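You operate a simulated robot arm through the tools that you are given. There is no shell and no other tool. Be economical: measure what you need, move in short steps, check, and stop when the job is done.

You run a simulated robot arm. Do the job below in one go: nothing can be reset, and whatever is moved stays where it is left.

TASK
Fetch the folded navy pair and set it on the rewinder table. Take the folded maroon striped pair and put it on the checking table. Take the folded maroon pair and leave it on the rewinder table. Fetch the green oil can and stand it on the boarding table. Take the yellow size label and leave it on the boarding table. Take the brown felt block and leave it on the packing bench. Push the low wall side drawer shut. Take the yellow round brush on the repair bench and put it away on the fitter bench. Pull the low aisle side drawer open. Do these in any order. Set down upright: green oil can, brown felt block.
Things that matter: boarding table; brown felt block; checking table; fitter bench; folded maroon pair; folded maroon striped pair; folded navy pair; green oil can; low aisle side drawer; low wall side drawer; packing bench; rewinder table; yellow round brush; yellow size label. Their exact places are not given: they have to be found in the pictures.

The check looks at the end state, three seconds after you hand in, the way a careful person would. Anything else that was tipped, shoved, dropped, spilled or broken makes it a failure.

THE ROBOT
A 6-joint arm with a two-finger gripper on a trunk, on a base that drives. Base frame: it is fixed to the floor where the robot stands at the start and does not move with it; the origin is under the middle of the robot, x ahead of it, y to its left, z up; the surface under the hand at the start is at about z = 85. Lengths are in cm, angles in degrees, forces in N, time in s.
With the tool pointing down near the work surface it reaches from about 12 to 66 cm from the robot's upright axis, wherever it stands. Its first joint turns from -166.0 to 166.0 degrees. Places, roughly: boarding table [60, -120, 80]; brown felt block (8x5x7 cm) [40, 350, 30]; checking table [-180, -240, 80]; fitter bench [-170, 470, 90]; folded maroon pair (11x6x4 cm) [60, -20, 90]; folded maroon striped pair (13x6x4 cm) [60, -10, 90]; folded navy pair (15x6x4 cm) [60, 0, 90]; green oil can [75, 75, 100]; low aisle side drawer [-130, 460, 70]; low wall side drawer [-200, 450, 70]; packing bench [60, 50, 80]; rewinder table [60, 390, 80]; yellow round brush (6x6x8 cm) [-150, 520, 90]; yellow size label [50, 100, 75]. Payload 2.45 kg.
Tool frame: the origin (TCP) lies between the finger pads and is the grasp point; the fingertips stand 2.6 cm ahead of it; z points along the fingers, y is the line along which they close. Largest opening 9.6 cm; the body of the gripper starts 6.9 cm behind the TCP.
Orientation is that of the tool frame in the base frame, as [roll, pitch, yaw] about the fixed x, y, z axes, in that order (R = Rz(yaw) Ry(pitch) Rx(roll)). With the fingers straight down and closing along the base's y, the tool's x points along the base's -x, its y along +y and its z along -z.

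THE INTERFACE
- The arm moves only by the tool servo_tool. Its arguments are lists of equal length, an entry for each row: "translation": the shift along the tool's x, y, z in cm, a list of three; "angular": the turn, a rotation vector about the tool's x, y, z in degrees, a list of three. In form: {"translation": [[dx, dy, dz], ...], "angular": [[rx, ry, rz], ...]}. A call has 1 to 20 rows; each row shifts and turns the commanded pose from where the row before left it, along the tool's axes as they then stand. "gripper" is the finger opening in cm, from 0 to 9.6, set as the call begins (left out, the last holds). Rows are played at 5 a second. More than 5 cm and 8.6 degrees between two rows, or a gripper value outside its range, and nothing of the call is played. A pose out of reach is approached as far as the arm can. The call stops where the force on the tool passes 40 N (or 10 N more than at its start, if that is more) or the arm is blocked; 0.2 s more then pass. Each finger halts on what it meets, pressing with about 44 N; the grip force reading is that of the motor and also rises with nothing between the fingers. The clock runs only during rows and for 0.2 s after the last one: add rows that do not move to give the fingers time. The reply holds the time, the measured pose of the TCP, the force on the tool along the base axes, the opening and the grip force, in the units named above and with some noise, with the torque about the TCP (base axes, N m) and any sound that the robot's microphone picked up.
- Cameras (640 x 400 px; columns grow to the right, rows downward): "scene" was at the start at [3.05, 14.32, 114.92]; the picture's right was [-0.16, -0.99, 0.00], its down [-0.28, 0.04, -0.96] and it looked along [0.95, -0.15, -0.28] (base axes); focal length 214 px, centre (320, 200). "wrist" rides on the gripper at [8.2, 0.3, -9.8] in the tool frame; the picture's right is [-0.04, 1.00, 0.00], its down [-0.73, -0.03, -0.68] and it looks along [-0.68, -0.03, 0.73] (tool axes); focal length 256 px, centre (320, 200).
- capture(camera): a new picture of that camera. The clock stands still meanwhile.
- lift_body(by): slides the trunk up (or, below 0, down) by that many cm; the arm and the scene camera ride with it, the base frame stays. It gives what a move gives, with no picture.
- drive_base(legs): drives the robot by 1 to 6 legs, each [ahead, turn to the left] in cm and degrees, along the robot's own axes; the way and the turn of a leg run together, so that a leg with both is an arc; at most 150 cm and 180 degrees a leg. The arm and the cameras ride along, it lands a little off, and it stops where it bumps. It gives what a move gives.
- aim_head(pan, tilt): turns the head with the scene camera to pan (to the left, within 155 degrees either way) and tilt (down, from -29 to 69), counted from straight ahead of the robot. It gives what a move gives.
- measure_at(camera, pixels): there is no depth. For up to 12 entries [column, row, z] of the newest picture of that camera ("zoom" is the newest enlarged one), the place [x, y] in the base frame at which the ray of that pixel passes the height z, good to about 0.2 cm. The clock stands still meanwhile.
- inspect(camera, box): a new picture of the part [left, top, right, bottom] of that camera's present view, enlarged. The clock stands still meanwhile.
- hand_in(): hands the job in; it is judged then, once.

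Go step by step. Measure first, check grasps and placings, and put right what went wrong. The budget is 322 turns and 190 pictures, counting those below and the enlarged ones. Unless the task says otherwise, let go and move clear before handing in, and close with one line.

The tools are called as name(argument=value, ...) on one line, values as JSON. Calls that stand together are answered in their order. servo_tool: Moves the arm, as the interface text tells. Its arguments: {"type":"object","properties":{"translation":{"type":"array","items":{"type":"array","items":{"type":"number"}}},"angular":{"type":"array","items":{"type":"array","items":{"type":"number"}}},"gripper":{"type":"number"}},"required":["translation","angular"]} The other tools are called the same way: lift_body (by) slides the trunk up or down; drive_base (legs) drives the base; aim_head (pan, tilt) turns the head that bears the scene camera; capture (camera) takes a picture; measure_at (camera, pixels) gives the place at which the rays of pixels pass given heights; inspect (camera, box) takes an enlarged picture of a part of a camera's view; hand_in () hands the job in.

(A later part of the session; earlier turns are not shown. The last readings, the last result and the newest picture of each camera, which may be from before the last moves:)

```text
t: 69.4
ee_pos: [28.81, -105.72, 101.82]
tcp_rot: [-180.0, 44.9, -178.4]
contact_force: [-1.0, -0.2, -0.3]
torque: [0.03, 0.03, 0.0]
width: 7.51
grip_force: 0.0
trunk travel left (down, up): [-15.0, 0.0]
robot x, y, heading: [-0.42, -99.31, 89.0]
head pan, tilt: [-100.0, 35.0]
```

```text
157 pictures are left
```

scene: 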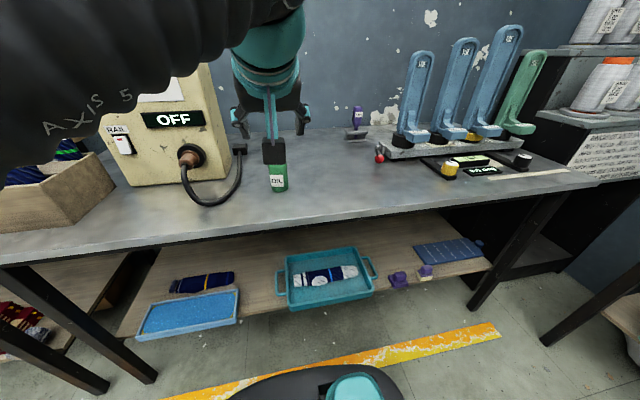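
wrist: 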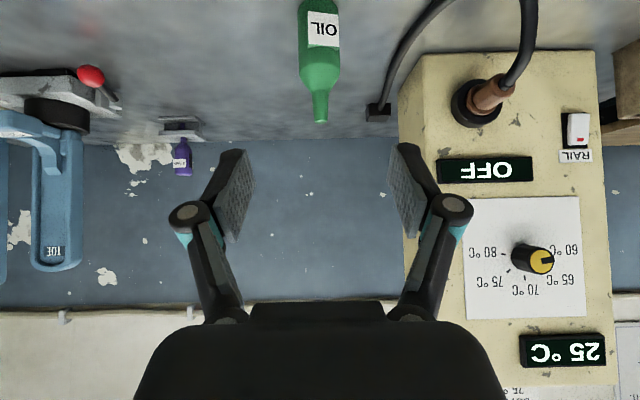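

The oil can stands at (45,-105). I go back for the label.

servo_tool(translation=[[3, 0, -3]], angular=[[0, 0, 0]])

drive_base(legs=[[0, 0.6], [100, 0], [92, 0]])

servo_tool(translation=[[-3, 0, 3], [0, 0, 0], [0, 0, 0], [0, 0, 0], [0, 0, 0], [0, 0, 0]], angular=[[0, 7.5, 0], [0, 7.5, 0], [0, 7.5, 0], [0, 7.5, 0], [0, 7.5, 0], [0, 7.5, 0]])

capture(camera="wrist")

```text
t: 69.8
ee_pos: [24.65, -106.0, 101.86]
tcp_rot: [179.8, 45.0, -178.5]
contact_force: [0.0, 0.4, -1.2]
torque: [0.0, 0.01, 0.0]
width: 7.53
grip_force: 0.1
trunk travel left (down, up): [-15.0, 0.0]
robot x, y, heading: [-0.41, -99.07, 88.9]
head pan, tilt: [-100.0, 35.0]
```

```text
t: 79.7
ee_pos: [27.22, 84.53, 101.83]
tcp_rot: [180.0, 45.0, -178.6]
contact_force: [0.3, 0.5, 0.2]
torque: [0.01, 0.0, 0.02]
width: 7.5
grip_force: 0.1
trunk travel left (down, up): [-15.0, 0.0]
robot x, y, heading: [2.57, 91.7, 88.5]
head pan, tilt: [-100.0, 35.0]
```

```text
t: 81.1
ee_pos: [31.58, 84.66, 101.17]
tcp_rot: [-179.9, 0.1, -178.7]
contact_force: [0.2, -0.4, -0.7]
torque: [-0.05, -0.05, 0.06]
width: 7.48
grip_force: 0.0
out of reach, approached as far as the arm can: row 6
trunk travel left (down, up): [-15.0, 0.0]
robot x, y, heading: [2.49, 91.71, 88.8]
head pan, tilt: [-100.0, 35.0]
```

```text
156 pictures are left
```

wrist: 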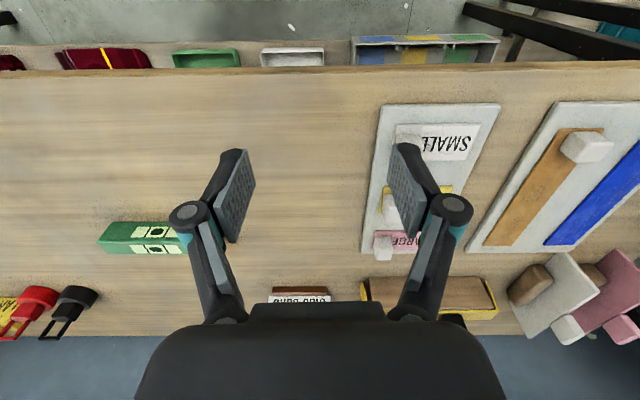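

I move over the MEDIUM label's knob and look again.

servo_tool(translation=[[0, 4.5, 0], [0, 4.5, 1], [-3, 0, 2], [-4, 0, 1], [0, 0, 0]], angular=[[0, 0, 0], [0, 0, -1.3], [0, 0, 0], [0, 0, 0], [0, 0, 0]], gripper=5.5)

capture(camera="wrist")

```text
t: 82.3
ee_pos: [38.31, 94.15, 97.24]
tcp_rot: [180.0, 0.0, -177.2]
contact_force: [-0.3, -0.2, -0.1]
torque: [0.0, 0.01, 0.01]
width: 5.51
grip_force: 0.1
trunk travel left (down, up): [-15.0, 0.0]
robot x, y, heading: [2.56, 92.03, 88.7]
head pan, tilt: [-100.0, 35.0]
```

```text
155 pictures are left
```

wrist: 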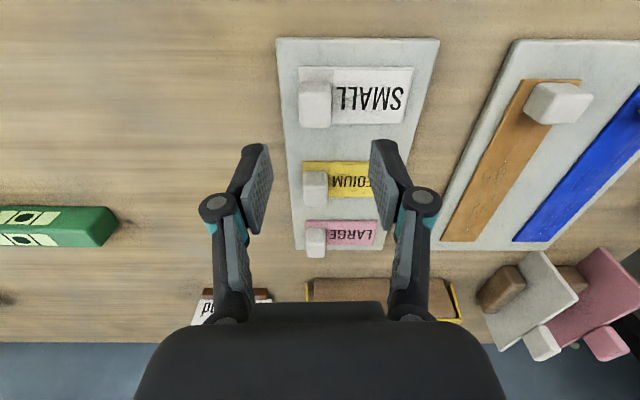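

measure_at(camera="wrist", pixels=[[304, 190, 87.5], [327, 190, 87.5], [315, 172, 86.5], [315, 206, 89], [315, 206, 88], [315, 172, 89], [300, 162, 86.3], [362, 170, 86.3], [305, 200, 86.3]])

inspect(camera="wrist", box=[270, 120, 430, 220])

```text
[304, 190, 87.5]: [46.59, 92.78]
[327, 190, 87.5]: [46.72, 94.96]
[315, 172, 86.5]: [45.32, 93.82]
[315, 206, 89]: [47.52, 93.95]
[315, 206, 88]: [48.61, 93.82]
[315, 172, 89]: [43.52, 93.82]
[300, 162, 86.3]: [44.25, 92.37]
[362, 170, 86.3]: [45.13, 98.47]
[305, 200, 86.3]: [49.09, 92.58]
```

```text
4.00 times, centred on (350, 170) of wrist
```

zoom: 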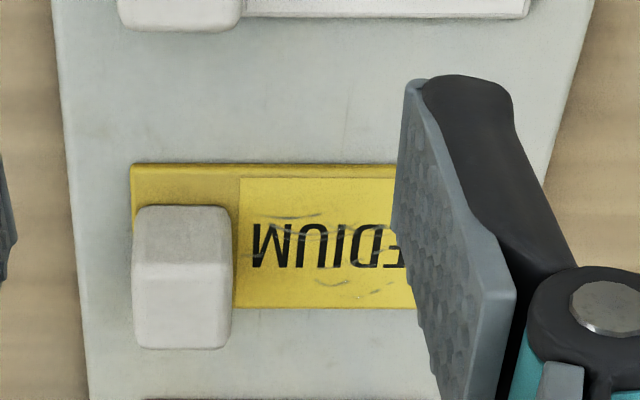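

Knob centre ≈ (46.6,93.9), top ≈ 88.7. I square the yaw and descend to TCP z 89.4.

servo_tool(translation=[[0, 0, 0], [-4.2, -0.2, 0], [-4.1, 0, 0], [0, 0, 4], [0, 0, 2], [0, 0, 1.8], [0, 0, 0]], angular=[[0, 0, 2.8], [0, 0, 0], [0, 0, 0], [0, 0, 0], [0, 0, 0], [0, 0, 0], [0, 0, 0]], gripper=5)

capture(camera="wrist")

```text
t: 83.9
ee_pos: [46.59, 93.7, 89.43]
tcp_rot: [-179.9, 0.0, 179.9]
contact_force: [0.5, -0.5, -0.2]
torque: [0.01, -0.02, -0.03]
width: 5.02
grip_force: 0.1
trunk travel left (down, up): [-15.0, 0.0]
robot x, y, heading: [2.13, 91.82, 89.1]
head pan, tilt: [-100.0, 35.0]
```

```text
153 pictures are left
```

wrist: 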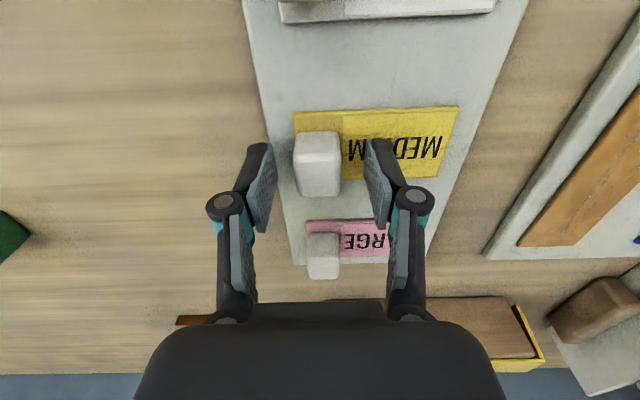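

Knob sits between the fingertips; I close and lift.

servo_tool(translation=[[0, 0, 0], [0, 0, 0], [0, 0, 0]], angular=[[0, 0, 0], [0, 0, 0], [0, 0, 0]], gripper=0.5)

servo_tool(translation=[[0, 0, -2], [0, 0, -4], [3, 0, -3]], angular=[[0, 0, 0], [0, 0, 0], [0, 0, 0]])

capture(camera="wrist")

```text
t: 84.7
ee_pos: [46.62, 93.89, 89.35]
tcp_rot: [180.0, 0.0, 179.9]
contact_force: [0.1, -0.6, -0.2]
torque: [-0.02, 0.02, 0.02]
width: 2.23
grip_force: 43.5
trunk travel left (down, up): [-15.0, 0.0]
robot x, y, heading: [2.76, 91.6, 88.8]
head pan, tilt: [-100.0, 35.0]
```

```text
t: 85.5
ee_pos: [43.54, 93.93, 98.32]
tcp_rot: [-179.9, -0.1, 179.8]
contact_force: [0.6, 0.2, -1.7]
torque: [0.0, 0.05, 0.0]
width: 2.25
grip_force: 44.2
trunk travel left (down, up): [-15.0, 0.0]
robot x, y, heading: [2.54, 91.63, 88.5]
head pan, tilt: [-100.0, 35.0]
```

```text
152 pictures are left
```

wrist: 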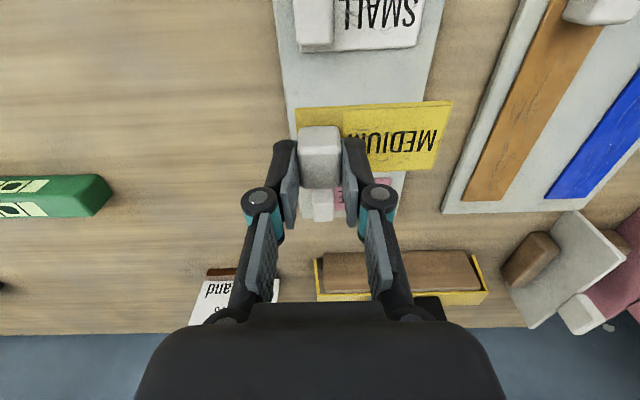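

Label held. I retract and reverse to about y=-120, beyond the oil can.

servo_tool(translation=[[4, 0, -1], [4, 0, -1], [4, 0, 0], [4, 0, 0]], angular=[[0, 0, 0], [0, 0, 0], [0, 0, 0], [0, 0, 0]])

drive_base(legs=[[-107, 0], [-107, 0]])

capture(camera="scene")

capture(camera="wrist")

```text
t: 86.5
ee_pos: [27.69, 93.89, 100.0]
tcp_rot: [-180.0, -0.1, 179.9]
contact_force: [1.5, -0.1, 0.1]
torque: [-0.02, 0.06, -0.01]
width: 2.26
grip_force: 43.6
trunk travel left (down, up): [-15.0, 0.0]
robot x, y, heading: [2.32, 91.63, 88.5]
head pan, tilt: [-100.0, 35.0]
```

```text
t: 97.1
ee_pos: [17.6, -121.25, 100.04]
tcp_rot: [-180.0, 0.1, 177.9]
contact_force: [-0.1, -0.2, -0.3]
torque: [0.0, 0.02, -0.01]
width: 2.28
grip_force: 44.1
trunk travel left (down, up): [-15.0, 0.0]
robot x, y, heading: [-7.61, -122.48, 86.4]
head pan, tilt: [-100.0, 35.0]
```

```text
151 pictures are left
```

scene: 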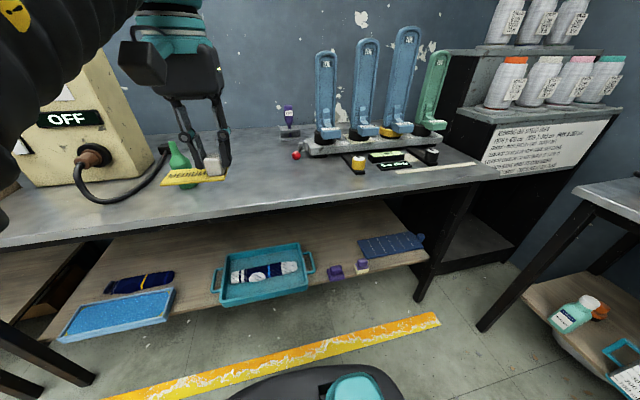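

```text
150 pictures are left
```

wrist: 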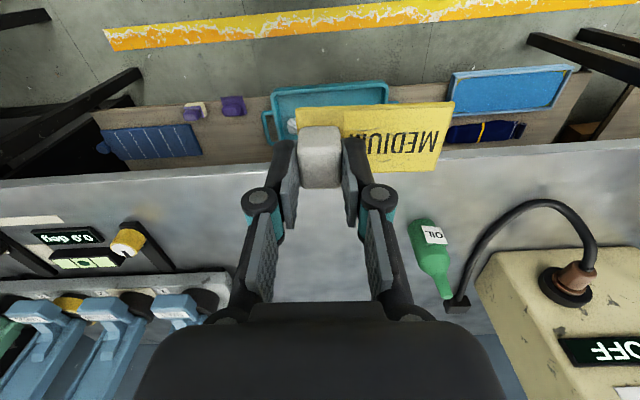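

I move over (40,-121) and lower to near the table (expected contact TCP ≈ 83.3).

servo_tool(translation=[[-4.5, 0, 0], [-4.5, 0, 0], [-4.5, 0, 0], [-4.5, 0, 1], [-4.5, 0, 1.5], [0, 0, 4], [0, 0, 4], [0, 0, 3.5], [0, 0, 1.5]], angular=[[0, 0, 0], [0, 0, 0], [0, 0, 0], [0, 0, 0], [0, 0, 0], [0, 0, 0], [0, 0, 0], [0, 0, 0], [0, 0, 0]])

servo_tool(translation=[[0, 0, 0.3], [0, 0, 0.2], [0, 0, 0]], angular=[[0, 0, 0], [0, 0, 0], [0, 0, 0]])

capture(camera="wrist")

```text
t: 99.1
ee_pos: [40.12, -121.87, 84.57]
tcp_rot: [-180.0, -0.1, 177.8]
contact_force: [-0.3, -0.5, 0.7]
torque: [0.02, 0.01, -0.01]
width: 2.25
grip_force: 43.6
trunk travel left (down, up): [-15.0, 0.0]
robot x, y, heading: [-7.25, -122.63, 86.6]
head pan, tilt: [-100.0, 35.0]
```

```text
t: 99.9
ee_pos: [40.16, -122.06, 84.19]
tcp_rot: [-180.0, 0.1, 177.8]
contact_force: [0.9, 1.5, 7.0]
torque: [0.11, 0.04, 0.02]
width: 2.25
grip_force: 43.7
trunk travel left (down, up): [-15.0, 0.0]
robot x, y, heading: [-7.5, -122.54, 86.6]
head pan, tilt: [-100.0, 35.0]
```

```text
149 pictures are left
```

wrist: 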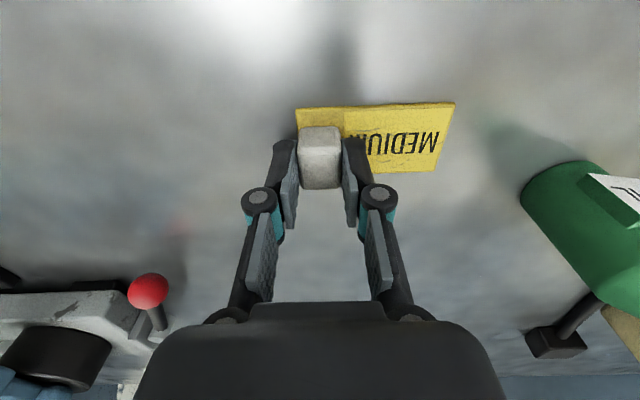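

Contact (7 N) at 84.2. I release and lift away.

servo_tool(translation=[[0, 0, 0], [0, 0, 0], [0, 0, 0]], angular=[[0, 0, 0], [0, 0, 0], [0, 0, 0]], gripper=5)

servo_tool(translation=[[0, 0, -3], [0, 0, -4], [0, 0, -4], [3, 0, -3]], angular=[[0, 0, 0], [0, 0, 0], [0, 0, 0], [0, 0, 0]])

capture(camera="wrist")

```text
t: 100.7
ee_pos: [40.28, -122.03, 84.17]
tcp_rot: [-179.9, -0.1, 177.9]
contact_force: [0.2, 1.1, -0.2]
torque: [-0.01, 0.04, 0.02]
width: 5.0
grip_force: 0.0
trunk travel left (down, up): [-15.0, 0.0]
robot x, y, heading: [-7.65, -123.01, 86.4]
head pan, tilt: [-100.0, 35.0]
```

```text
t: 101.7
ee_pos: [37.08, -121.9, 98.3]
tcp_rot: [180.0, -0.2, 177.8]
contact_force: [0.5, -0.7, -0.3]
torque: [0.03, 0.08, 0.02]
width: 5.01
grip_force: 0.1
trunk travel left (down, up): [-15.0, 0.0]
robot x, y, heading: [-7.59, -122.36, 86.5]
head pan, tilt: [-100.0, 35.0]
```

```text
148 pictures are left
```

wrist: 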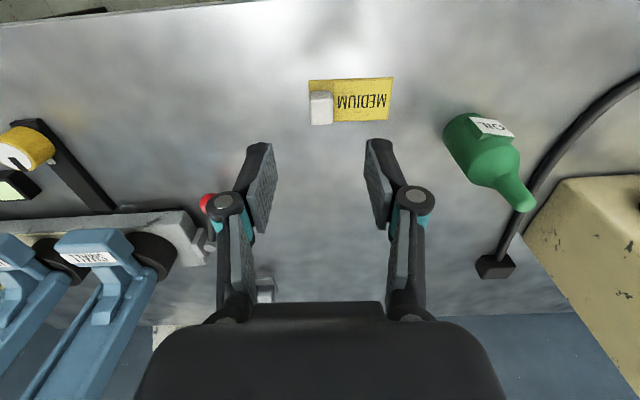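

Both are on the boarding table. Next the maroon striped pair: I retract and drive to y≈-12.

servo_tool(translation=[[4.5, 0, 0], [4.5, 0, 0], [4.5, 0, 0], [3, 0, 0]], angular=[[0, 0, 0], [0, 0, 0], [0, 0, 0], [0, 0, 0]])

drive_base(legs=[[0, -2], [110, 0], [0, 5.5]])

capture(camera="wrist")

capture(camera="scene")

```text
t: 102.7
ee_pos: [20.59, -121.11, 98.01]
tcp_rot: [180.0, -0.1, 177.8]
contact_force: [0.4, -0.6, 0.6]
torque: [0.02, 0.06, 0.0]
width: 5.02
grip_force: 0.1
trunk travel left (down, up): [-15.0, 0.0]
robot x, y, heading: [-7.56, -122.78, 86.6]
head pan, tilt: [-100.0, 35.0]
```

```text
t: 109.3
ee_pos: [32.69, -9.78, 98.0]
tcp_rot: [-180.0, 0.0, 179.5]
contact_force: [-0.3, 0.4, 0.5]
torque: [0.01, -0.05, -0.03]
width: 4.99
grip_force: 0.1
trunk travel left (down, up): [-15.0, 0.0]
robot x, y, heading: [4.7, -12.18, 88.2]
head pan, tilt: [-100.0, 35.0]
```

```text
147 pictures are left
```

wrist: 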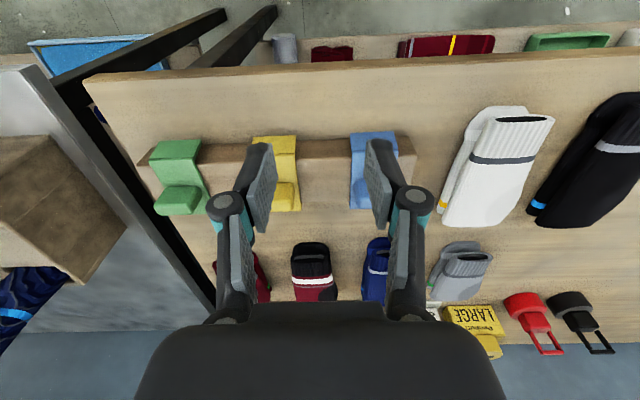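

```text
146 pictures are left
```

scene: 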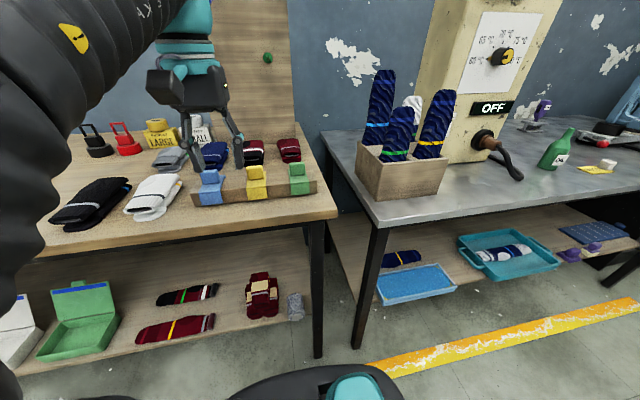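

I measure the three pairs in the wrist picture.

measure_at(camera="wrist", pixels=[[310, 242, 88], [293, 275, 87], [336, 275, 87], [315, 300, 88], [378, 238, 88], [364, 275, 87], [256, 255, 88], [271, 285, 87], [439, 262, 87], [390, 300, 88]])

inspect(camera="scene", box=[140, 100, 340, 225])

```text
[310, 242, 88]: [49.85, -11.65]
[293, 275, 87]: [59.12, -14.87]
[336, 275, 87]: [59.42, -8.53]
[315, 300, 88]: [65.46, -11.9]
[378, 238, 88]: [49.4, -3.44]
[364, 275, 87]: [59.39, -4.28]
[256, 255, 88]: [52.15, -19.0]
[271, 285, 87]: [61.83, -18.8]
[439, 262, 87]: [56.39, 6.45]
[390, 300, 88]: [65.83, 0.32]
```

```text
3.20 times, centred on (240, 162) of scene
```

zoom: 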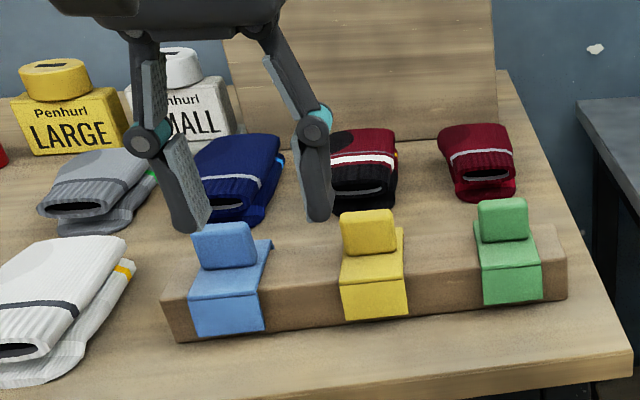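

I move nearer over the striped pair (y≈-11.7) at height for a better look.

servo_tool(translation=[[-4.5, -0.9, 0], [-4.5, -0.9, 0], [-4, 0, 0.5], [0, 0, 0]], angular=[[0, 0, 0], [0, 0, 0], [0, 0, 0], [0, 0, 0]], gripper=8.4)

capture(camera="wrist")

```text
t: 110.3
ee_pos: [45.7, -11.57, 97.71]
tcp_rot: [179.9, 0.0, 179.6]
contact_force: [0.9, 0.3, 0.8]
torque: [-0.02, 0.01, -0.01]
width: 8.41
grip_force: 0.1
trunk travel left (down, up): [-15.0, 0.0]
robot x, y, heading: [4.65, -12.01, 88.4]
head pan, tilt: [-100.0, 35.0]
```

```text
144 pictures are left
```

wrist: 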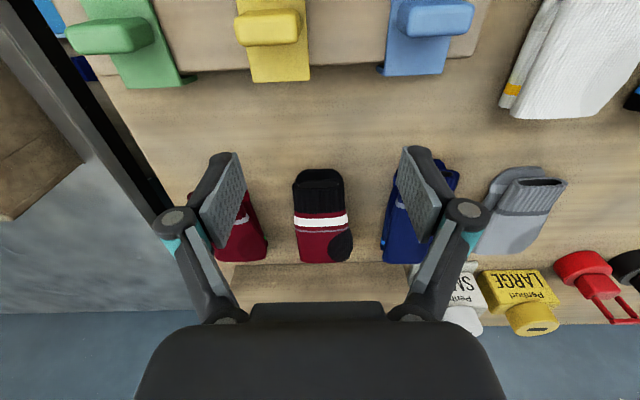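

measure_at(camera="wrist", pixels=[[318, 170, 88], [325, 262, 88], [295, 215, 87], [350, 215, 87], [325, 262, 86], [383, 230, 87], [437, 220, 87], [262, 210, 87], [265, 240, 87], [230, 261, 88]])

inspect(camera="wrist", box=[180, 130, 500, 330])

```text
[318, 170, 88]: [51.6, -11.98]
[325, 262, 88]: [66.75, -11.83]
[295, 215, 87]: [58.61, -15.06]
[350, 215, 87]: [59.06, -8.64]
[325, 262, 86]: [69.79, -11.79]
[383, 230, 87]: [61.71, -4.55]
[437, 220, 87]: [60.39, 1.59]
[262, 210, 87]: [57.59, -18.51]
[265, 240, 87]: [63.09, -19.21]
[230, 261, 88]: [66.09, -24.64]
```

```text
2.00 times, centred on (340, 230) of wrist
```

zoom: 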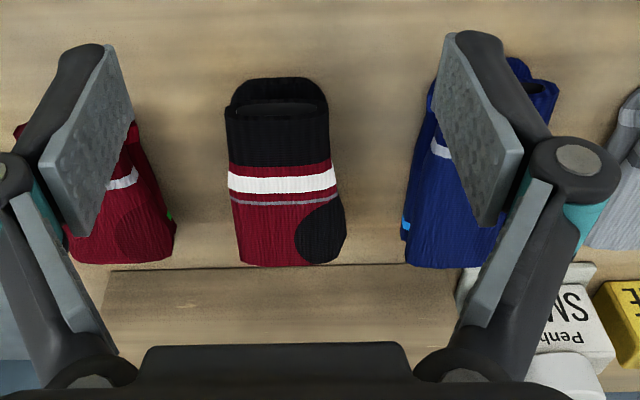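

Striped pair centre ≈ (59,-11.8), 6.4 wide, 4 cm gaps both sides. I go over it and down to TCP z 88.2.

servo_tool(translation=[[-4.5, -0.1, 1.2], [-4.5, -0.1, 1.5], [-4, -0.1, 1.5], [0, 0, 2.5], [0, 0, 2.5], [0, 0, 0]], angular=[[0, 0, 0], [0, 0, 0], [0, 0, 0], [0, 0, 0], [0, 0, 0], [0, 0, 0]], gripper=8.4)

capture(camera="wrist")

```text
t: 111.7
ee_pos: [58.55, -11.95, 88.28]
tcp_rot: [180.0, 0.1, 179.6]
contact_force: [-0.3, 0.6, -0.1]
torque: [-0.02, -0.01, 0.03]
width: 8.39
grip_force: 0.0
trunk travel left (down, up): [-15.0, 0.0]
robot x, y, heading: [4.4, -12.01, 88.2]
head pan, tilt: [-100.0, 35.0]
```

```text
142 pictures are left
```

wrist: 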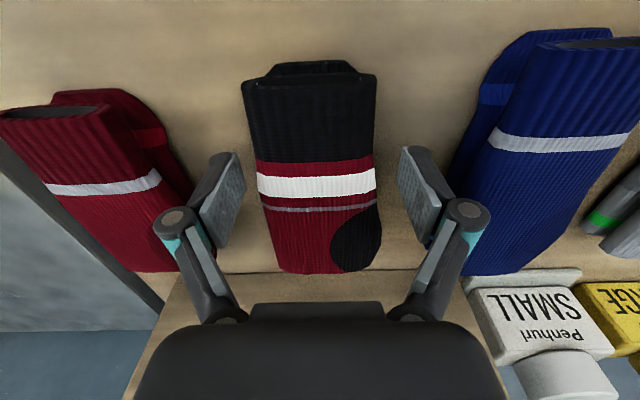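

servo_tool(translation=[[0, 0, 0], [0, 0, 0], [0, 0, 0]], angular=[[0, 0, 0], [0, 0, 0], [0, 0, 0]], gripper=4)

servo_tool(translation=[[0, 0, -3], [0, 0, -3], [3.5, 0, -1.5], [4.5, 0, -1], [4.5, 0, -1]], angular=[[0, 0, 0], [0, 0, 0], [0, 0, 0], [0, 0, 0], [0, 0, 0]])

capture(camera="wrist")

```text
t: 112.5
ee_pos: [58.53, -11.95, 88.48]
tcp_rot: [-180.0, 0.1, 179.6]
contact_force: [0.1, -0.5, 5.5]
torque: [0.11, -0.08, -0.13]
width: 5.33
grip_force: 43.9
trunk travel left (down, up): [-15.0, 0.0]
robot x, y, heading: [4.4, -12.25, 88.4]
head pan, tilt: [-100.0, 35.0]
```

```text
t: 113.7
ee_pos: [46.23, -12.05, 97.66]
tcp_rot: [-179.9, -0.1, 179.7]
contact_force: [1.6, 0.0, -1.3]
torque: [-0.02, 0.06, 0.01]
width: 5.31
grip_force: 44.2
trunk travel left (down, up): [-15.0, 0.0]
robot x, y, heading: [4.32, -11.98, 88.2]
head pan, tilt: [-100.0, 35.0]
```

```text
141 pictures are left
```

wrist: 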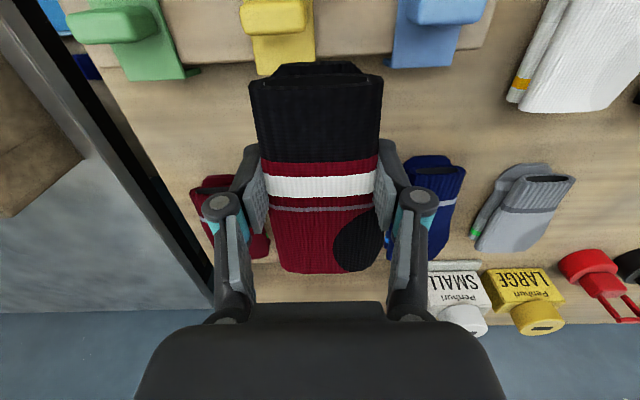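

Held. I retract and look toward the checking table (head turned back-left).

servo_tool(translation=[[4.5, 0, -1], [4.5, 0, -0.8], [4.5, 0, 0], [2.5, 0, 0]], angular=[[0, 0, 0], [0, 0, 0], [0, 0, 0], [0, 0, 0]])

aim_head(pan=140, tilt=15)

capture(camera="scene")

```text
t: 114.7
ee_pos: [29.78, -11.8, 99.54]
tcp_rot: [180.0, -0.1, 179.6]
contact_force: [1.2, -0.4, -0.4]
torque: [0.0, 0.07, 0.01]
width: 5.32
grip_force: 44.2
trunk travel left (down, up): [-15.0, 0.0]
robot x, y, heading: [4.61, -11.94, 88.2]
head pan, tilt: [-100.0, 35.0]
```

```text
t: 118.1
ee_pos: [29.87, -11.77, 99.49]
tcp_rot: [180.0, 0.1, 179.6]
contact_force: [-0.6, -0.5, -0.9]
torque: [0.02, 0.02, -0.03]
width: 5.28
grip_force: 43.7
trunk travel left (down, up): [-15.0, 0.0]
robot x, y, heading: [4.63, -11.89, 88.3]
head pan, tilt: [140.0, 15.0]
```

```text
140 pictures are left
```

scene: 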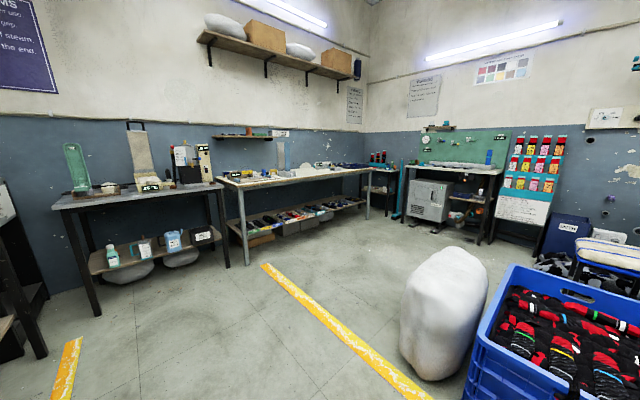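

measure_at(camera="scene", pixels=[[247, 264, 0], [366, 217, 0], [95, 315, 0], [226, 267, 0], [420, 380, 0], [400, 310, 0], [262, 265, 0], [400, 230, 0], [482, 245, 0], [235, 190, 85], [372, 172, 85], [70, 370, 0]])

inspect(camera="scene", box=[160, 110, 400, 260])

```text
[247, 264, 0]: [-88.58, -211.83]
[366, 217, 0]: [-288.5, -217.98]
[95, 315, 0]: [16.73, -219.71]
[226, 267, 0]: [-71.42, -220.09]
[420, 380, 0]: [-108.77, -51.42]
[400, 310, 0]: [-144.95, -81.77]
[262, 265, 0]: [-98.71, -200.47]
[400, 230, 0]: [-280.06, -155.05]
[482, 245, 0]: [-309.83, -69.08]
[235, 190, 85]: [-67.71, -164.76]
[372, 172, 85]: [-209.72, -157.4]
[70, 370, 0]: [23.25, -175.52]
```

```text
2.67 times, centred on (280, 185) of scene
```

zoom: 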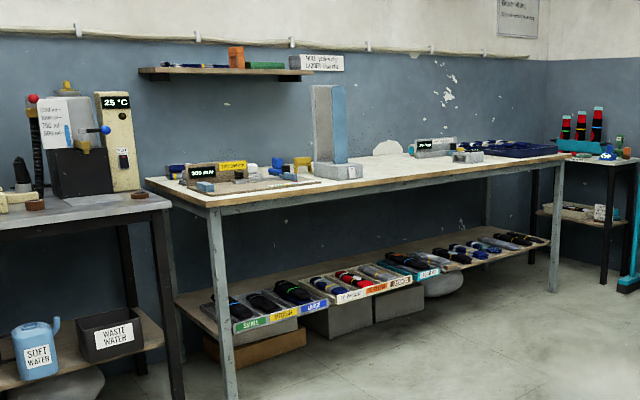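

The checking table runs along x from about -80 to -300 with its front edge near y=-208. I turn and reverse diagonally toward it, keeping clear of the white sack.

drive_base(legs=[[0, -44.5], [-105, 0], [-105, 0]])

drive_base(legs=[[0, -43]])

aim_head(pan=-100, tilt=25)

capture(camera="scene")

```text
t: 130.6
ee_pos: [-126.87, -179.1, 99.54]
tcp_rot: [179.9, 0.1, 135.6]
contact_force: [-0.1, -0.3, -0.5]
torque: [0.01, 0.02, -0.02]
width: 5.3
grip_force: 43.9
trunk travel left (down, up): [-15.0, 0.0]
robot x, y, heading: [-145.35, -161.8, 44.4]
head pan, tilt: [140.0, 15.0]
```

```text
t: 133.0
ee_pos: [-143.54, -186.98, 99.59]
tcp_rot: [180.0, 0.0, 92.7]
contact_force: [-0.2, -0.3, -0.6]
torque: [0.03, 0.0, -0.02]
width: 5.3
grip_force: 43.9
trunk travel left (down, up): [-15.0, 0.0]
robot x, y, heading: [-145.23, -161.61, 1.5]
head pan, tilt: [140.0, 15.0]
```

```text
t: 136.4
ee_pos: [-143.51, -187.06, 99.52]
tcp_rot: [-180.0, 0.0, 92.7]
contact_force: [0.5, 0.5, -1.5]
torque: [0.04, 0.0, 0.0]
width: 5.3
grip_force: 44.0
trunk travel left (down, up): [-15.0, 0.0]
robot x, y, heading: [-145.3, -161.68, 1.5]
head pan, tilt: [-100.0, 25.0]
```

```text
138 pictures are left
```

scene: 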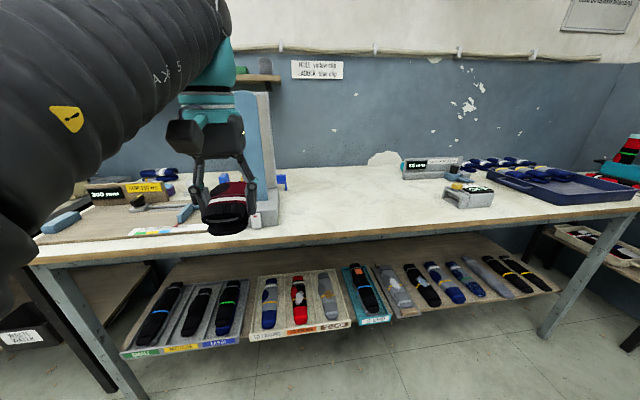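

The white area around pixel (345,195) is free. I measure it.

measure_at(camera="scene", pixels=[[345, 195, 85], [345, 232, 85], [345, 170, 85], [290, 195, 85], [400, 195, 85], [345, 195, 80], [345, 232, 80], [265, 225, 85], [450, 205, 85]])

```text
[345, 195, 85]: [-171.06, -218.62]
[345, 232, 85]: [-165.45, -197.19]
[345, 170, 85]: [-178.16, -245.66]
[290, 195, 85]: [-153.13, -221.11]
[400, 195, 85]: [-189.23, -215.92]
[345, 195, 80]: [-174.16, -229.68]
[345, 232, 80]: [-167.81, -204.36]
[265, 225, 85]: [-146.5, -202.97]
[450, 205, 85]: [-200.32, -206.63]
```

I reverse 27 cm so the free spot is abreast, then extend over it.

drive_base(legs=[[-27, 0]])

servo_tool(translation=[[-4.5, 0, 0], [-4.5, 0, 0], [-4.5, 0, 1], [-4.5, 0, 1], [-4.5, 0, 1.5], [-4.5, 0, 1.5], [-3.5, 0, 1]], angular=[[0, 0, 0], [0, 0, 0], [0, 0, 0], [0, 0, 0], [0, 0, 0], [0, 0, 0], [0, 0, 0]])

capture(camera="scene")

capture(camera="wrist")

```text
t: 138.3
ee_pos: [-170.38, -187.83, 99.4]
tcp_rot: [-180.0, 0.0, 92.9]
contact_force: [0.0, 0.6, 0.2]
torque: [-0.01, -0.01, 0.0]
width: 5.29
grip_force: 43.9
trunk travel left (down, up): [-15.0, 0.0]
robot x, y, heading: [-172.56, -162.29, 1.7]
head pan, tilt: [-100.0, 25.0]
```

```text
t: 139.9
ee_pos: [-168.87, -218.42, 93.44]
tcp_rot: [-180.0, 0.1, 92.7]
contact_force: [-0.8, 1.1, 0.1]
torque: [-0.04, 0.0, 0.02]
width: 5.31
grip_force: 43.7
trunk travel left (down, up): [-15.0, 0.0]
robot x, y, heading: [-172.04, -162.61, 1.4]
head pan, tilt: [-100.0, 25.0]
```

```text
137 pictures are left
```

scene: 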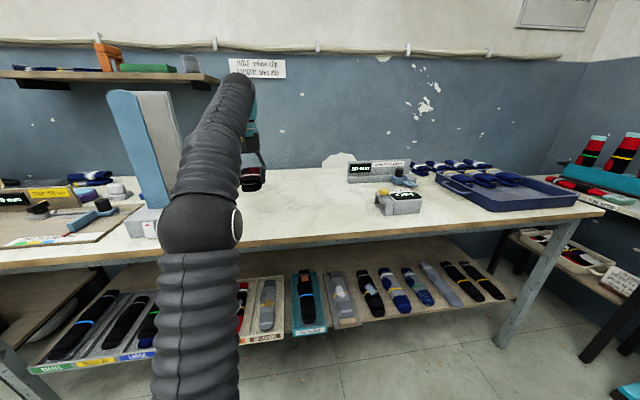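

```text
136 pictures are left
```

wrist: 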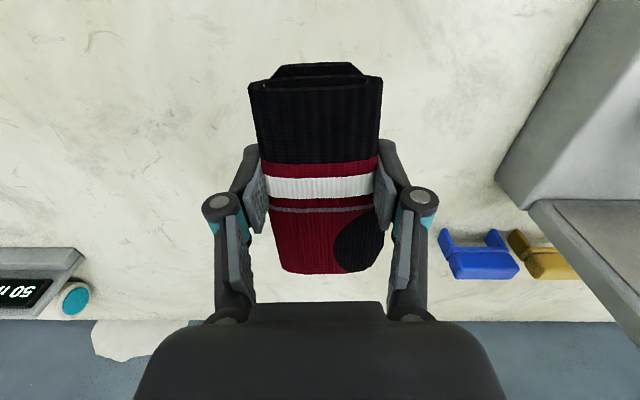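

Area is free. I lower stepwise.

servo_tool(translation=[[0, 0, 2], [0, 0, 2], [0, 0, 0.5], [0, 0, 0]], angular=[[0, 0, 0], [0, 0, 0], [0, 0, 0], [0, 0, 0]])

servo_tool(translation=[[0, 0, 0.4], [0, 0, 0.4], [0, 0, 0]], angular=[[0, 0, 0], [0, 0, 0], [0, 0, 0]])

servo_tool(translation=[[0, 0, 0.4], [0, 0, 0.3], [0, 0, 0]], angular=[[0, 0, 0], [0, 0, 0], [0, 0, 0]])

capture(camera="wrist")

```text
t: 140.9
ee_pos: [-168.79, -218.38, 88.88]
tcp_rot: [-179.9, 0.1, 92.7]
contact_force: [-0.1, 0.5, -1.5]
torque: [0.01, -0.01, 0.01]
width: 5.3
grip_force: 44.0
trunk travel left (down, up): [-15.0, 0.0]
robot x, y, heading: [-172.07, -162.87, 1.5]
head pan, tilt: [-100.0, 25.0]
```

```text
t: 141.7
ee_pos: [-168.72, -218.27, 88.14]
tcp_rot: [180.0, 0.0, 92.8]
contact_force: [0.1, -0.2, -1.1]
torque: [0.0, 0.03, 0.03]
width: 5.32
grip_force: 43.7
trunk travel left (down, up): [-15.0, 0.0]
robot x, y, heading: [-171.85, -162.71, 1.6]
head pan, tilt: [-100.0, 25.0]
```

```text
t: 142.5
ee_pos: [-168.85, -218.32, 87.5]
tcp_rot: [180.0, 0.0, 92.8]
contact_force: [0.1, -0.4, -1.0]
torque: [0.01, 0.03, 0.01]
width: 5.28
grip_force: 44.0
trunk travel left (down, up): [-15.0, 0.0]
robot x, y, heading: [-172.35, -162.8, 1.8]
head pan, tilt: [-100.0, 25.0]
```

```text
135 pictures are left
```

wrist: 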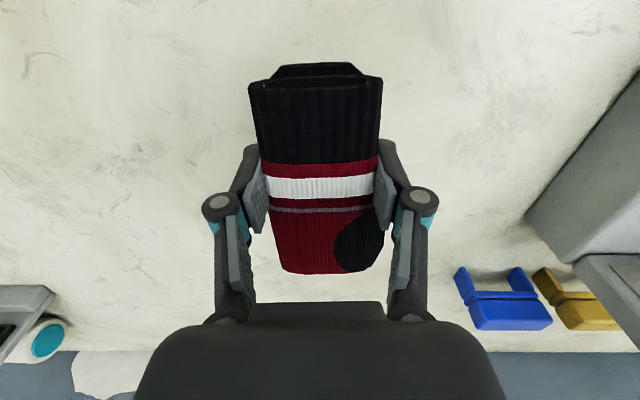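

servo_tool(translation=[[0, 0, 0.4], [0, 0, 0.4], [0, 0, 0]], angular=[[0, 0, 0], [0, 0, 0], [0, 0, 0]])

servo_tool(translation=[[0, 0, 0.4], [0, 0, 0.3], [0, 0, 0]], angular=[[0, 0, 0], [0, 0, 0], [0, 0, 0]])

servo_tool(translation=[[0, 0, 0.4], [0, 0, 0.3], [0, 0, 0]], angular=[[0, 0, 0], [0, 0, 0], [0, 0, 0]])

```text
t: 143.3
ee_pos: [-168.76, -218.27, 86.65]
tcp_rot: [180.0, 0.1, 92.7]
contact_force: [0.0, 0.3, -1.4]
torque: [-0.01, 0.01, 0.01]
width: 5.28
grip_force: 43.9
trunk travel left (down, up): [-15.0, 0.0]
robot x, y, heading: [-172.0, -162.48, 1.4]
head pan, tilt: [-100.0, 25.0]
```

```text
t: 144.1
ee_pos: [-168.92, -218.35, 85.99]
tcp_rot: [-179.9, -0.1, 92.8]
contact_force: [-0.5, -0.6, -1.5]
torque: [-0.03, 0.01, 0.0]
width: 5.29
grip_force: 44.5
trunk travel left (down, up): [-15.0, 0.0]
robot x, y, heading: [-172.32, -162.33, 1.8]
head pan, tilt: [-100.0, 25.0]
```

```text
t: 144.9
ee_pos: [-168.76, -218.23, 85.16]
tcp_rot: [-179.9, -0.1, 92.9]
contact_force: [-0.4, 0.1, -0.3]
torque: [0.03, 0.03, 0.0]
width: 5.32
grip_force: 43.8
trunk travel left (down, up): [-15.0, 0.0]
robot x, y, heading: [-172.26, -162.48, 1.5]
head pan, tilt: [-100.0, 25.0]
```

servo_tool(translation=[[0, 0, 0.3], [0, 0, 0.2], [0, 0, 0]], angular=[[0, 0, 0], [0, 0, 0], [0, 0, 0]])

servo_tool(translation=[[0, 0, 0.3], [0, 0, 0.2], [0, 0, 0]], angular=[[0, 0, 0], [0, 0, 0], [0, 0, 0]])

servo_tool(translation=[[0, 0, 0.3], [0, 0, 0]], angular=[[0, 0, 0], [0, 0, 0]])

capture(camera="wrist")

```text
t: 145.7
ee_pos: [-168.99, -218.27, 84.71]
tcp_rot: [-180.0, 0.0, 92.8]
contact_force: [-0.7, 0.6, -0.7]
torque: [-0.01, -0.01, -0.01]
width: 5.29
grip_force: 43.9
trunk travel left (down, up): [-15.0, 0.0]
robot x, y, heading: [-172.52, -162.42, 1.6]
head pan, tilt: [-100.0, 25.0]
```

```text
t: 146.5
ee_pos: [-168.88, -218.28, 84.26]
tcp_rot: [180.0, 0.1, 92.8]
contact_force: [-1.0, -0.3, -1.8]
torque: [0.01, -0.03, 0.02]
width: 5.32
grip_force: 43.9
trunk travel left (down, up): [-15.0, 0.0]
robot x, y, heading: [-172.07, -162.42, 1.7]
head pan, tilt: [-100.0, 25.0]
```

```text
t: 147.1
ee_pos: [-168.89, -218.17, 83.93]
tcp_rot: [-180.0, 0.0, 92.8]
contact_force: [0.3, 0.0, -0.1]
torque: [-0.02, -0.04, 0.0]
width: 5.32
grip_force: 44.1
trunk travel left (down, up): [-15.0, 0.0]
robot x, y, heading: [-172.23, -162.26, 1.6]
head pan, tilt: [-100.0, 25.0]
```

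```text
134 pictures are left
```

wrist: 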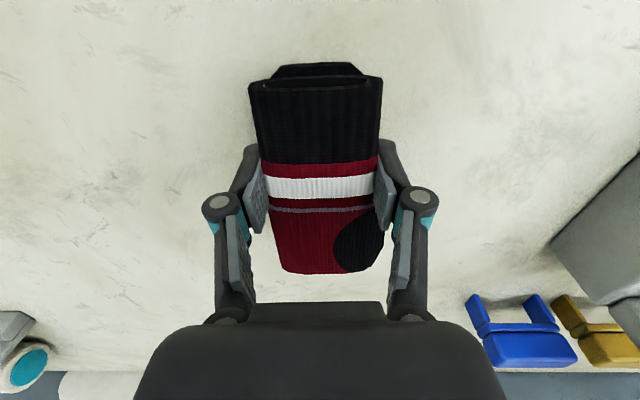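

servo_tool(translation=[[0, 0, 0.3], [0, 0, 0]], angular=[[0, 0, 0], [0, 0, 0]])

servo_tool(translation=[[0, 0, 0.3], [0, 0, 0]], angular=[[0, 0, 0], [0, 0, 0]])

servo_tool(translation=[[0, 0, 0.3], [0, 0, 0]], angular=[[0, 0, 0], [0, 0, 0]])

servo_tool(translation=[[0, 0, 0.3], [0, 0, 0]], angular=[[0, 0, 0], [0, 0, 0]])

```text
t: 147.7
ee_pos: [-168.88, -218.26, 83.72]
tcp_rot: [180.0, 0.1, 92.9]
contact_force: [0.5, -0.6, -1.2]
torque: [0.03, 0.02, -0.01]
width: 5.27
grip_force: 43.6
trunk travel left (down, up): [-15.0, 0.0]
robot x, y, heading: [-172.13, -162.72, 1.7]
head pan, tilt: [-100.0, 25.0]
```

```text
t: 148.3
ee_pos: [-168.83, -218.38, 83.38]
tcp_rot: [-180.0, -0.1, 92.9]
contact_force: [0.9, 0.8, -0.1]
torque: [0.0, 0.01, 0.0]
width: 5.29
grip_force: 43.9
trunk travel left (down, up): [-15.0, 0.0]
robot x, y, heading: [-172.15, -162.38, 1.6]
head pan, tilt: [-100.0, 25.0]
```

```text
t: 148.9
ee_pos: [-168.98, -218.2, 83.36]
tcp_rot: [180.0, 0.4, 92.8]
contact_force: [1.9, -8.6, 23.4]
torque: [0.02, -0.1, -0.01]
width: 5.28
grip_force: 43.7
trunk travel left (down, up): [-15.0, 0.0]
robot x, y, heading: [-171.88, -162.18, 1.5]
head pan, tilt: [-100.0, 25.0]
```

```text
t: 149.3
ee_pos: [-168.95, -218.27, 83.29]
tcp_rot: [-179.9, 0.7, 92.9]
contact_force: [0.4, 0.8, 13.7]
torque: [0.7, -0.06, -0.05]
width: 5.29
grip_force: 44.2
trunk travel left (down, up): [-15.0, 0.0]
robot x, y, heading: [-172.04, -162.68, 1.8]
head pan, tilt: [-100.0, 25.0]
stopped in row 1: the force on the tool passed its limit at 43 N (the readings are from after the stop); the commanded pose is now the measured one
```

Contact: table top ≈ 80. I release and lift straight up.

servo_tool(translation=[[0, 0, -0.2], [0, 0, 0], [0, 0, 0], [0, 0, 0]], angular=[[0, 0, 0], [0, 0, 0], [0, 0, 0], [0, 0, 0]], gripper=8.4)

servo_tool(translation=[[0, 0, -3], [0, 0, -4], [4, 0, -2.5], [4.5, 0, -1], [4.5, 0, -1], [4.5, 0, 0], [4.5, 0, 0]], angular=[[0, 0, 0], [0, 0, 0], [0, 0, 0], [0, 0, 0], [0, 0, 0], [0, 0, 0], [0, 0, 0]])

capture(camera="wrist")

```text
t: 150.3
ee_pos: [-168.88, -218.22, 83.32]
tcp_rot: [-180.0, 0.6, 92.7]
contact_force: [-0.6, -0.1, -0.2]
torque: [-0.02, 0.01, -0.03]
width: 8.4
grip_force: 0.0
trunk travel left (down, up): [-15.0, 0.0]
robot x, y, heading: [-172.0, -162.65, 1.3]
head pan, tilt: [-100.0, 25.0]
```

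```text
t: 151.9
ee_pos: [-170.22, -196.47, 94.7]
tcp_rot: [180.0, 0.4, 92.9]
contact_force: [-0.5, -1.1, -0.8]
torque: [0.09, 0.01, 0.01]
width: 8.43
grip_force: 0.1
trunk travel left (down, up): [-15.0, 0.0]
robot x, y, heading: [-172.37, -162.74, 1.5]
head pan, tilt: [-100.0, 25.0]
```

```text
133 pictures are left
```

wrist: 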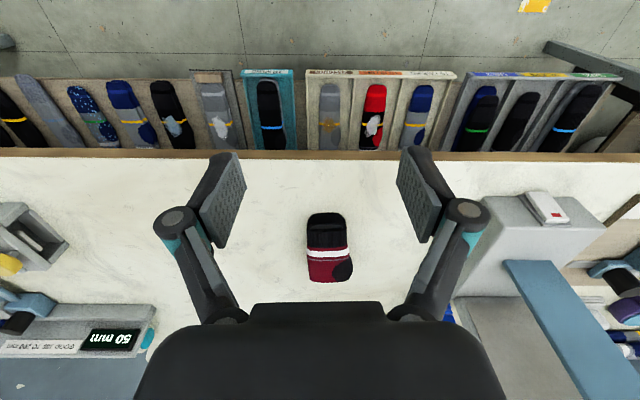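

Placed well. I drive back to the packing bench for the navy pair.

servo_tool(translation=[[4, 0, -2.5], [4, 0, -1.5]], angular=[[0, 0, 0], [0, 0, 0]])

drive_base(legs=[[0, 40.6], [118, 0], [118, 0]])

drive_base(legs=[[0, 47]])

capture(camera="wrist")

```text
t: 152.5
ee_pos: [-170.55, -188.48, 98.57]
tcp_rot: [179.9, 0.4, 92.9]
contact_force: [-0.8, -0.1, -0.2]
torque: [0.09, 0.02, -0.02]
width: 8.39
grip_force: 0.0
trunk travel left (down, up): [-15.0, 0.0]
robot x, y, heading: [-171.87, -162.36, 1.6]
head pan, tilt: [-100.0, 25.0]
```

```text
t: 165.9
ee_pos: [23.97, -28.74, 98.56]
tcp_rot: [179.9, 0.6, 131.1]
contact_force: [0.0, 0.4, 0.5]
torque: [0.01, 0.0, -0.01]
width: 8.4
grip_force: 0.0
trunk travel left (down, up): [-15.0, 0.0]
robot x, y, heading: [6.57, -9.56, 40.0]
head pan, tilt: [-100.0, 25.0]
```

```text
t: 168.4
ee_pos: [32.6, -9.88, 98.68]
tcp_rot: [-180.0, 0.5, 178.1]
contact_force: [0.1, -0.3, -0.8]
torque: [0.01, 0.01, 0.03]
width: 8.42
grip_force: 0.1
trunk travel left (down, up): [-15.0, 0.0]
robot x, y, heading: [6.93, -9.57, 87.0]
head pan, tilt: [-100.0, 25.0]
```

```text
132 pictures are left
```

wrist: 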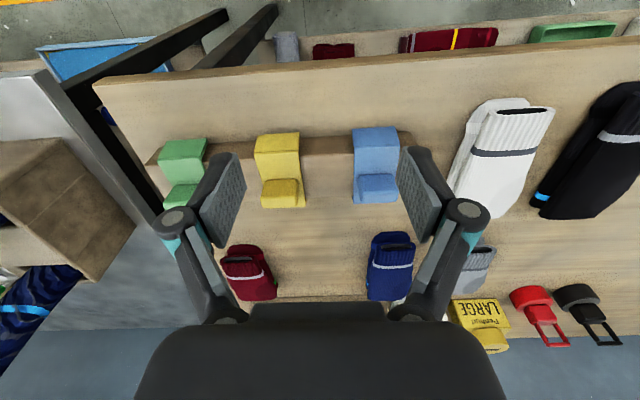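

servo_tool(translation=[[-4.5, 2, 0.5], [-4.5, 2, 0.5], [-4, 4, 0.2], [0, 0, 0]], angular=[[0, 0, -1.9], [0, 0, 0], [0, 0, 0], [0, 0, 0]], gripper=8.4)

capture(camera="wrist")

```text
refused: row 3 steps farther than a row can; nothing moved
```

```text
131 pictures are left
```

wrist: 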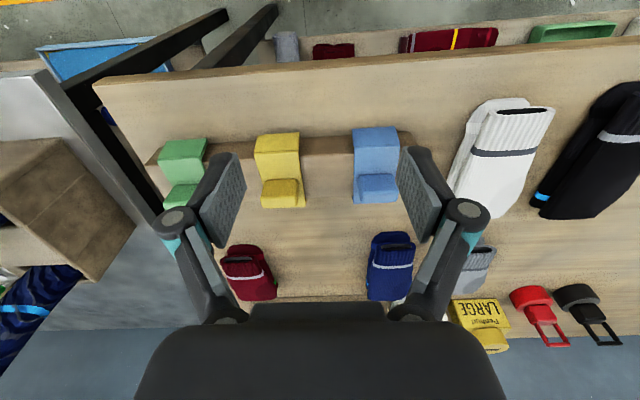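

servo_tool(translation=[[-4.2, 2, 0.5], [-4.2, 2, 0.5], [-2.5, 2, 0.2], [-2, 2, 0]], angular=[[0, 0, -1.9], [0, 0, 0], [0, 0, 0], [0, 0, 0]], gripper=8.4)

inspect(camera="wrist", box=[180, 130, 500, 330])

measure_at(camera="zoom", pixels=[[300, 200, 87], [320, 200, 87], [340, 200, 87], [360, 200, 87], [220, 200, 87], [260, 200, 87]])

```text
t: 169.4
ee_pos: [45.49, -2.16, 97.49]
tcp_rot: [-179.9, 0.5, -179.9]
contact_force: [-0.7, -0.1, -0.3]
torque: [0.02, -0.04, 0.01]
width: 8.39
grip_force: 0.1
trunk travel left (down, up): [-15.0, 0.0]
robot x, y, heading: [6.74, -9.58, 86.8]
head pan, tilt: [-100.0, 25.0]
```

```text
2.00 times, centred on (340, 230) of wrist
```

zoom: 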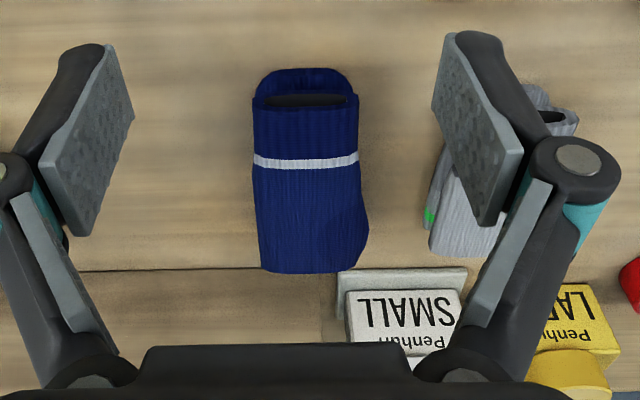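

```text
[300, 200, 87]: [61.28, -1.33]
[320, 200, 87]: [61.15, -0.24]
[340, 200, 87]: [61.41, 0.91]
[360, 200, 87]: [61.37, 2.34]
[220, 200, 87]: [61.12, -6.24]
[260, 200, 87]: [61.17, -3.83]
```

Navy centre ≈ (59,-1.0). I go over it and down.

servo_tool(translation=[[-4.5, 0.6, 1.2], [-4.5, 0.5, 1.5], [-4, 0, 1.5], [0, 0, 2.5], [0, 0, 2.6], [0, 0, 0]], angular=[[0, 0, 0], [0, 0, 0], [0, 0, 0], [0, 0, 0], [0, 0, 0], [0, 0, 0]], gripper=8.4)

capture(camera="wrist")

```text
t: 170.8
ee_pos: [58.71, -0.97, 88.35]
tcp_rot: [-179.9, 0.4, -179.9]
contact_force: [0.1, 0.1, -0.4]
torque: [0.05, 0.03, 0.02]
width: 8.41
grip_force: 0.0
trunk travel left (down, up): [-15.0, 0.0]
robot x, y, heading: [6.77, -9.4, 87.0]
head pan, tilt: [-100.0, 25.0]
```

```text
129 pictures are left
```

wrist: 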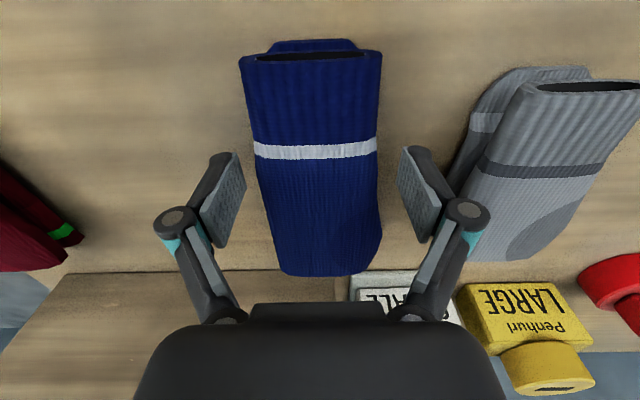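

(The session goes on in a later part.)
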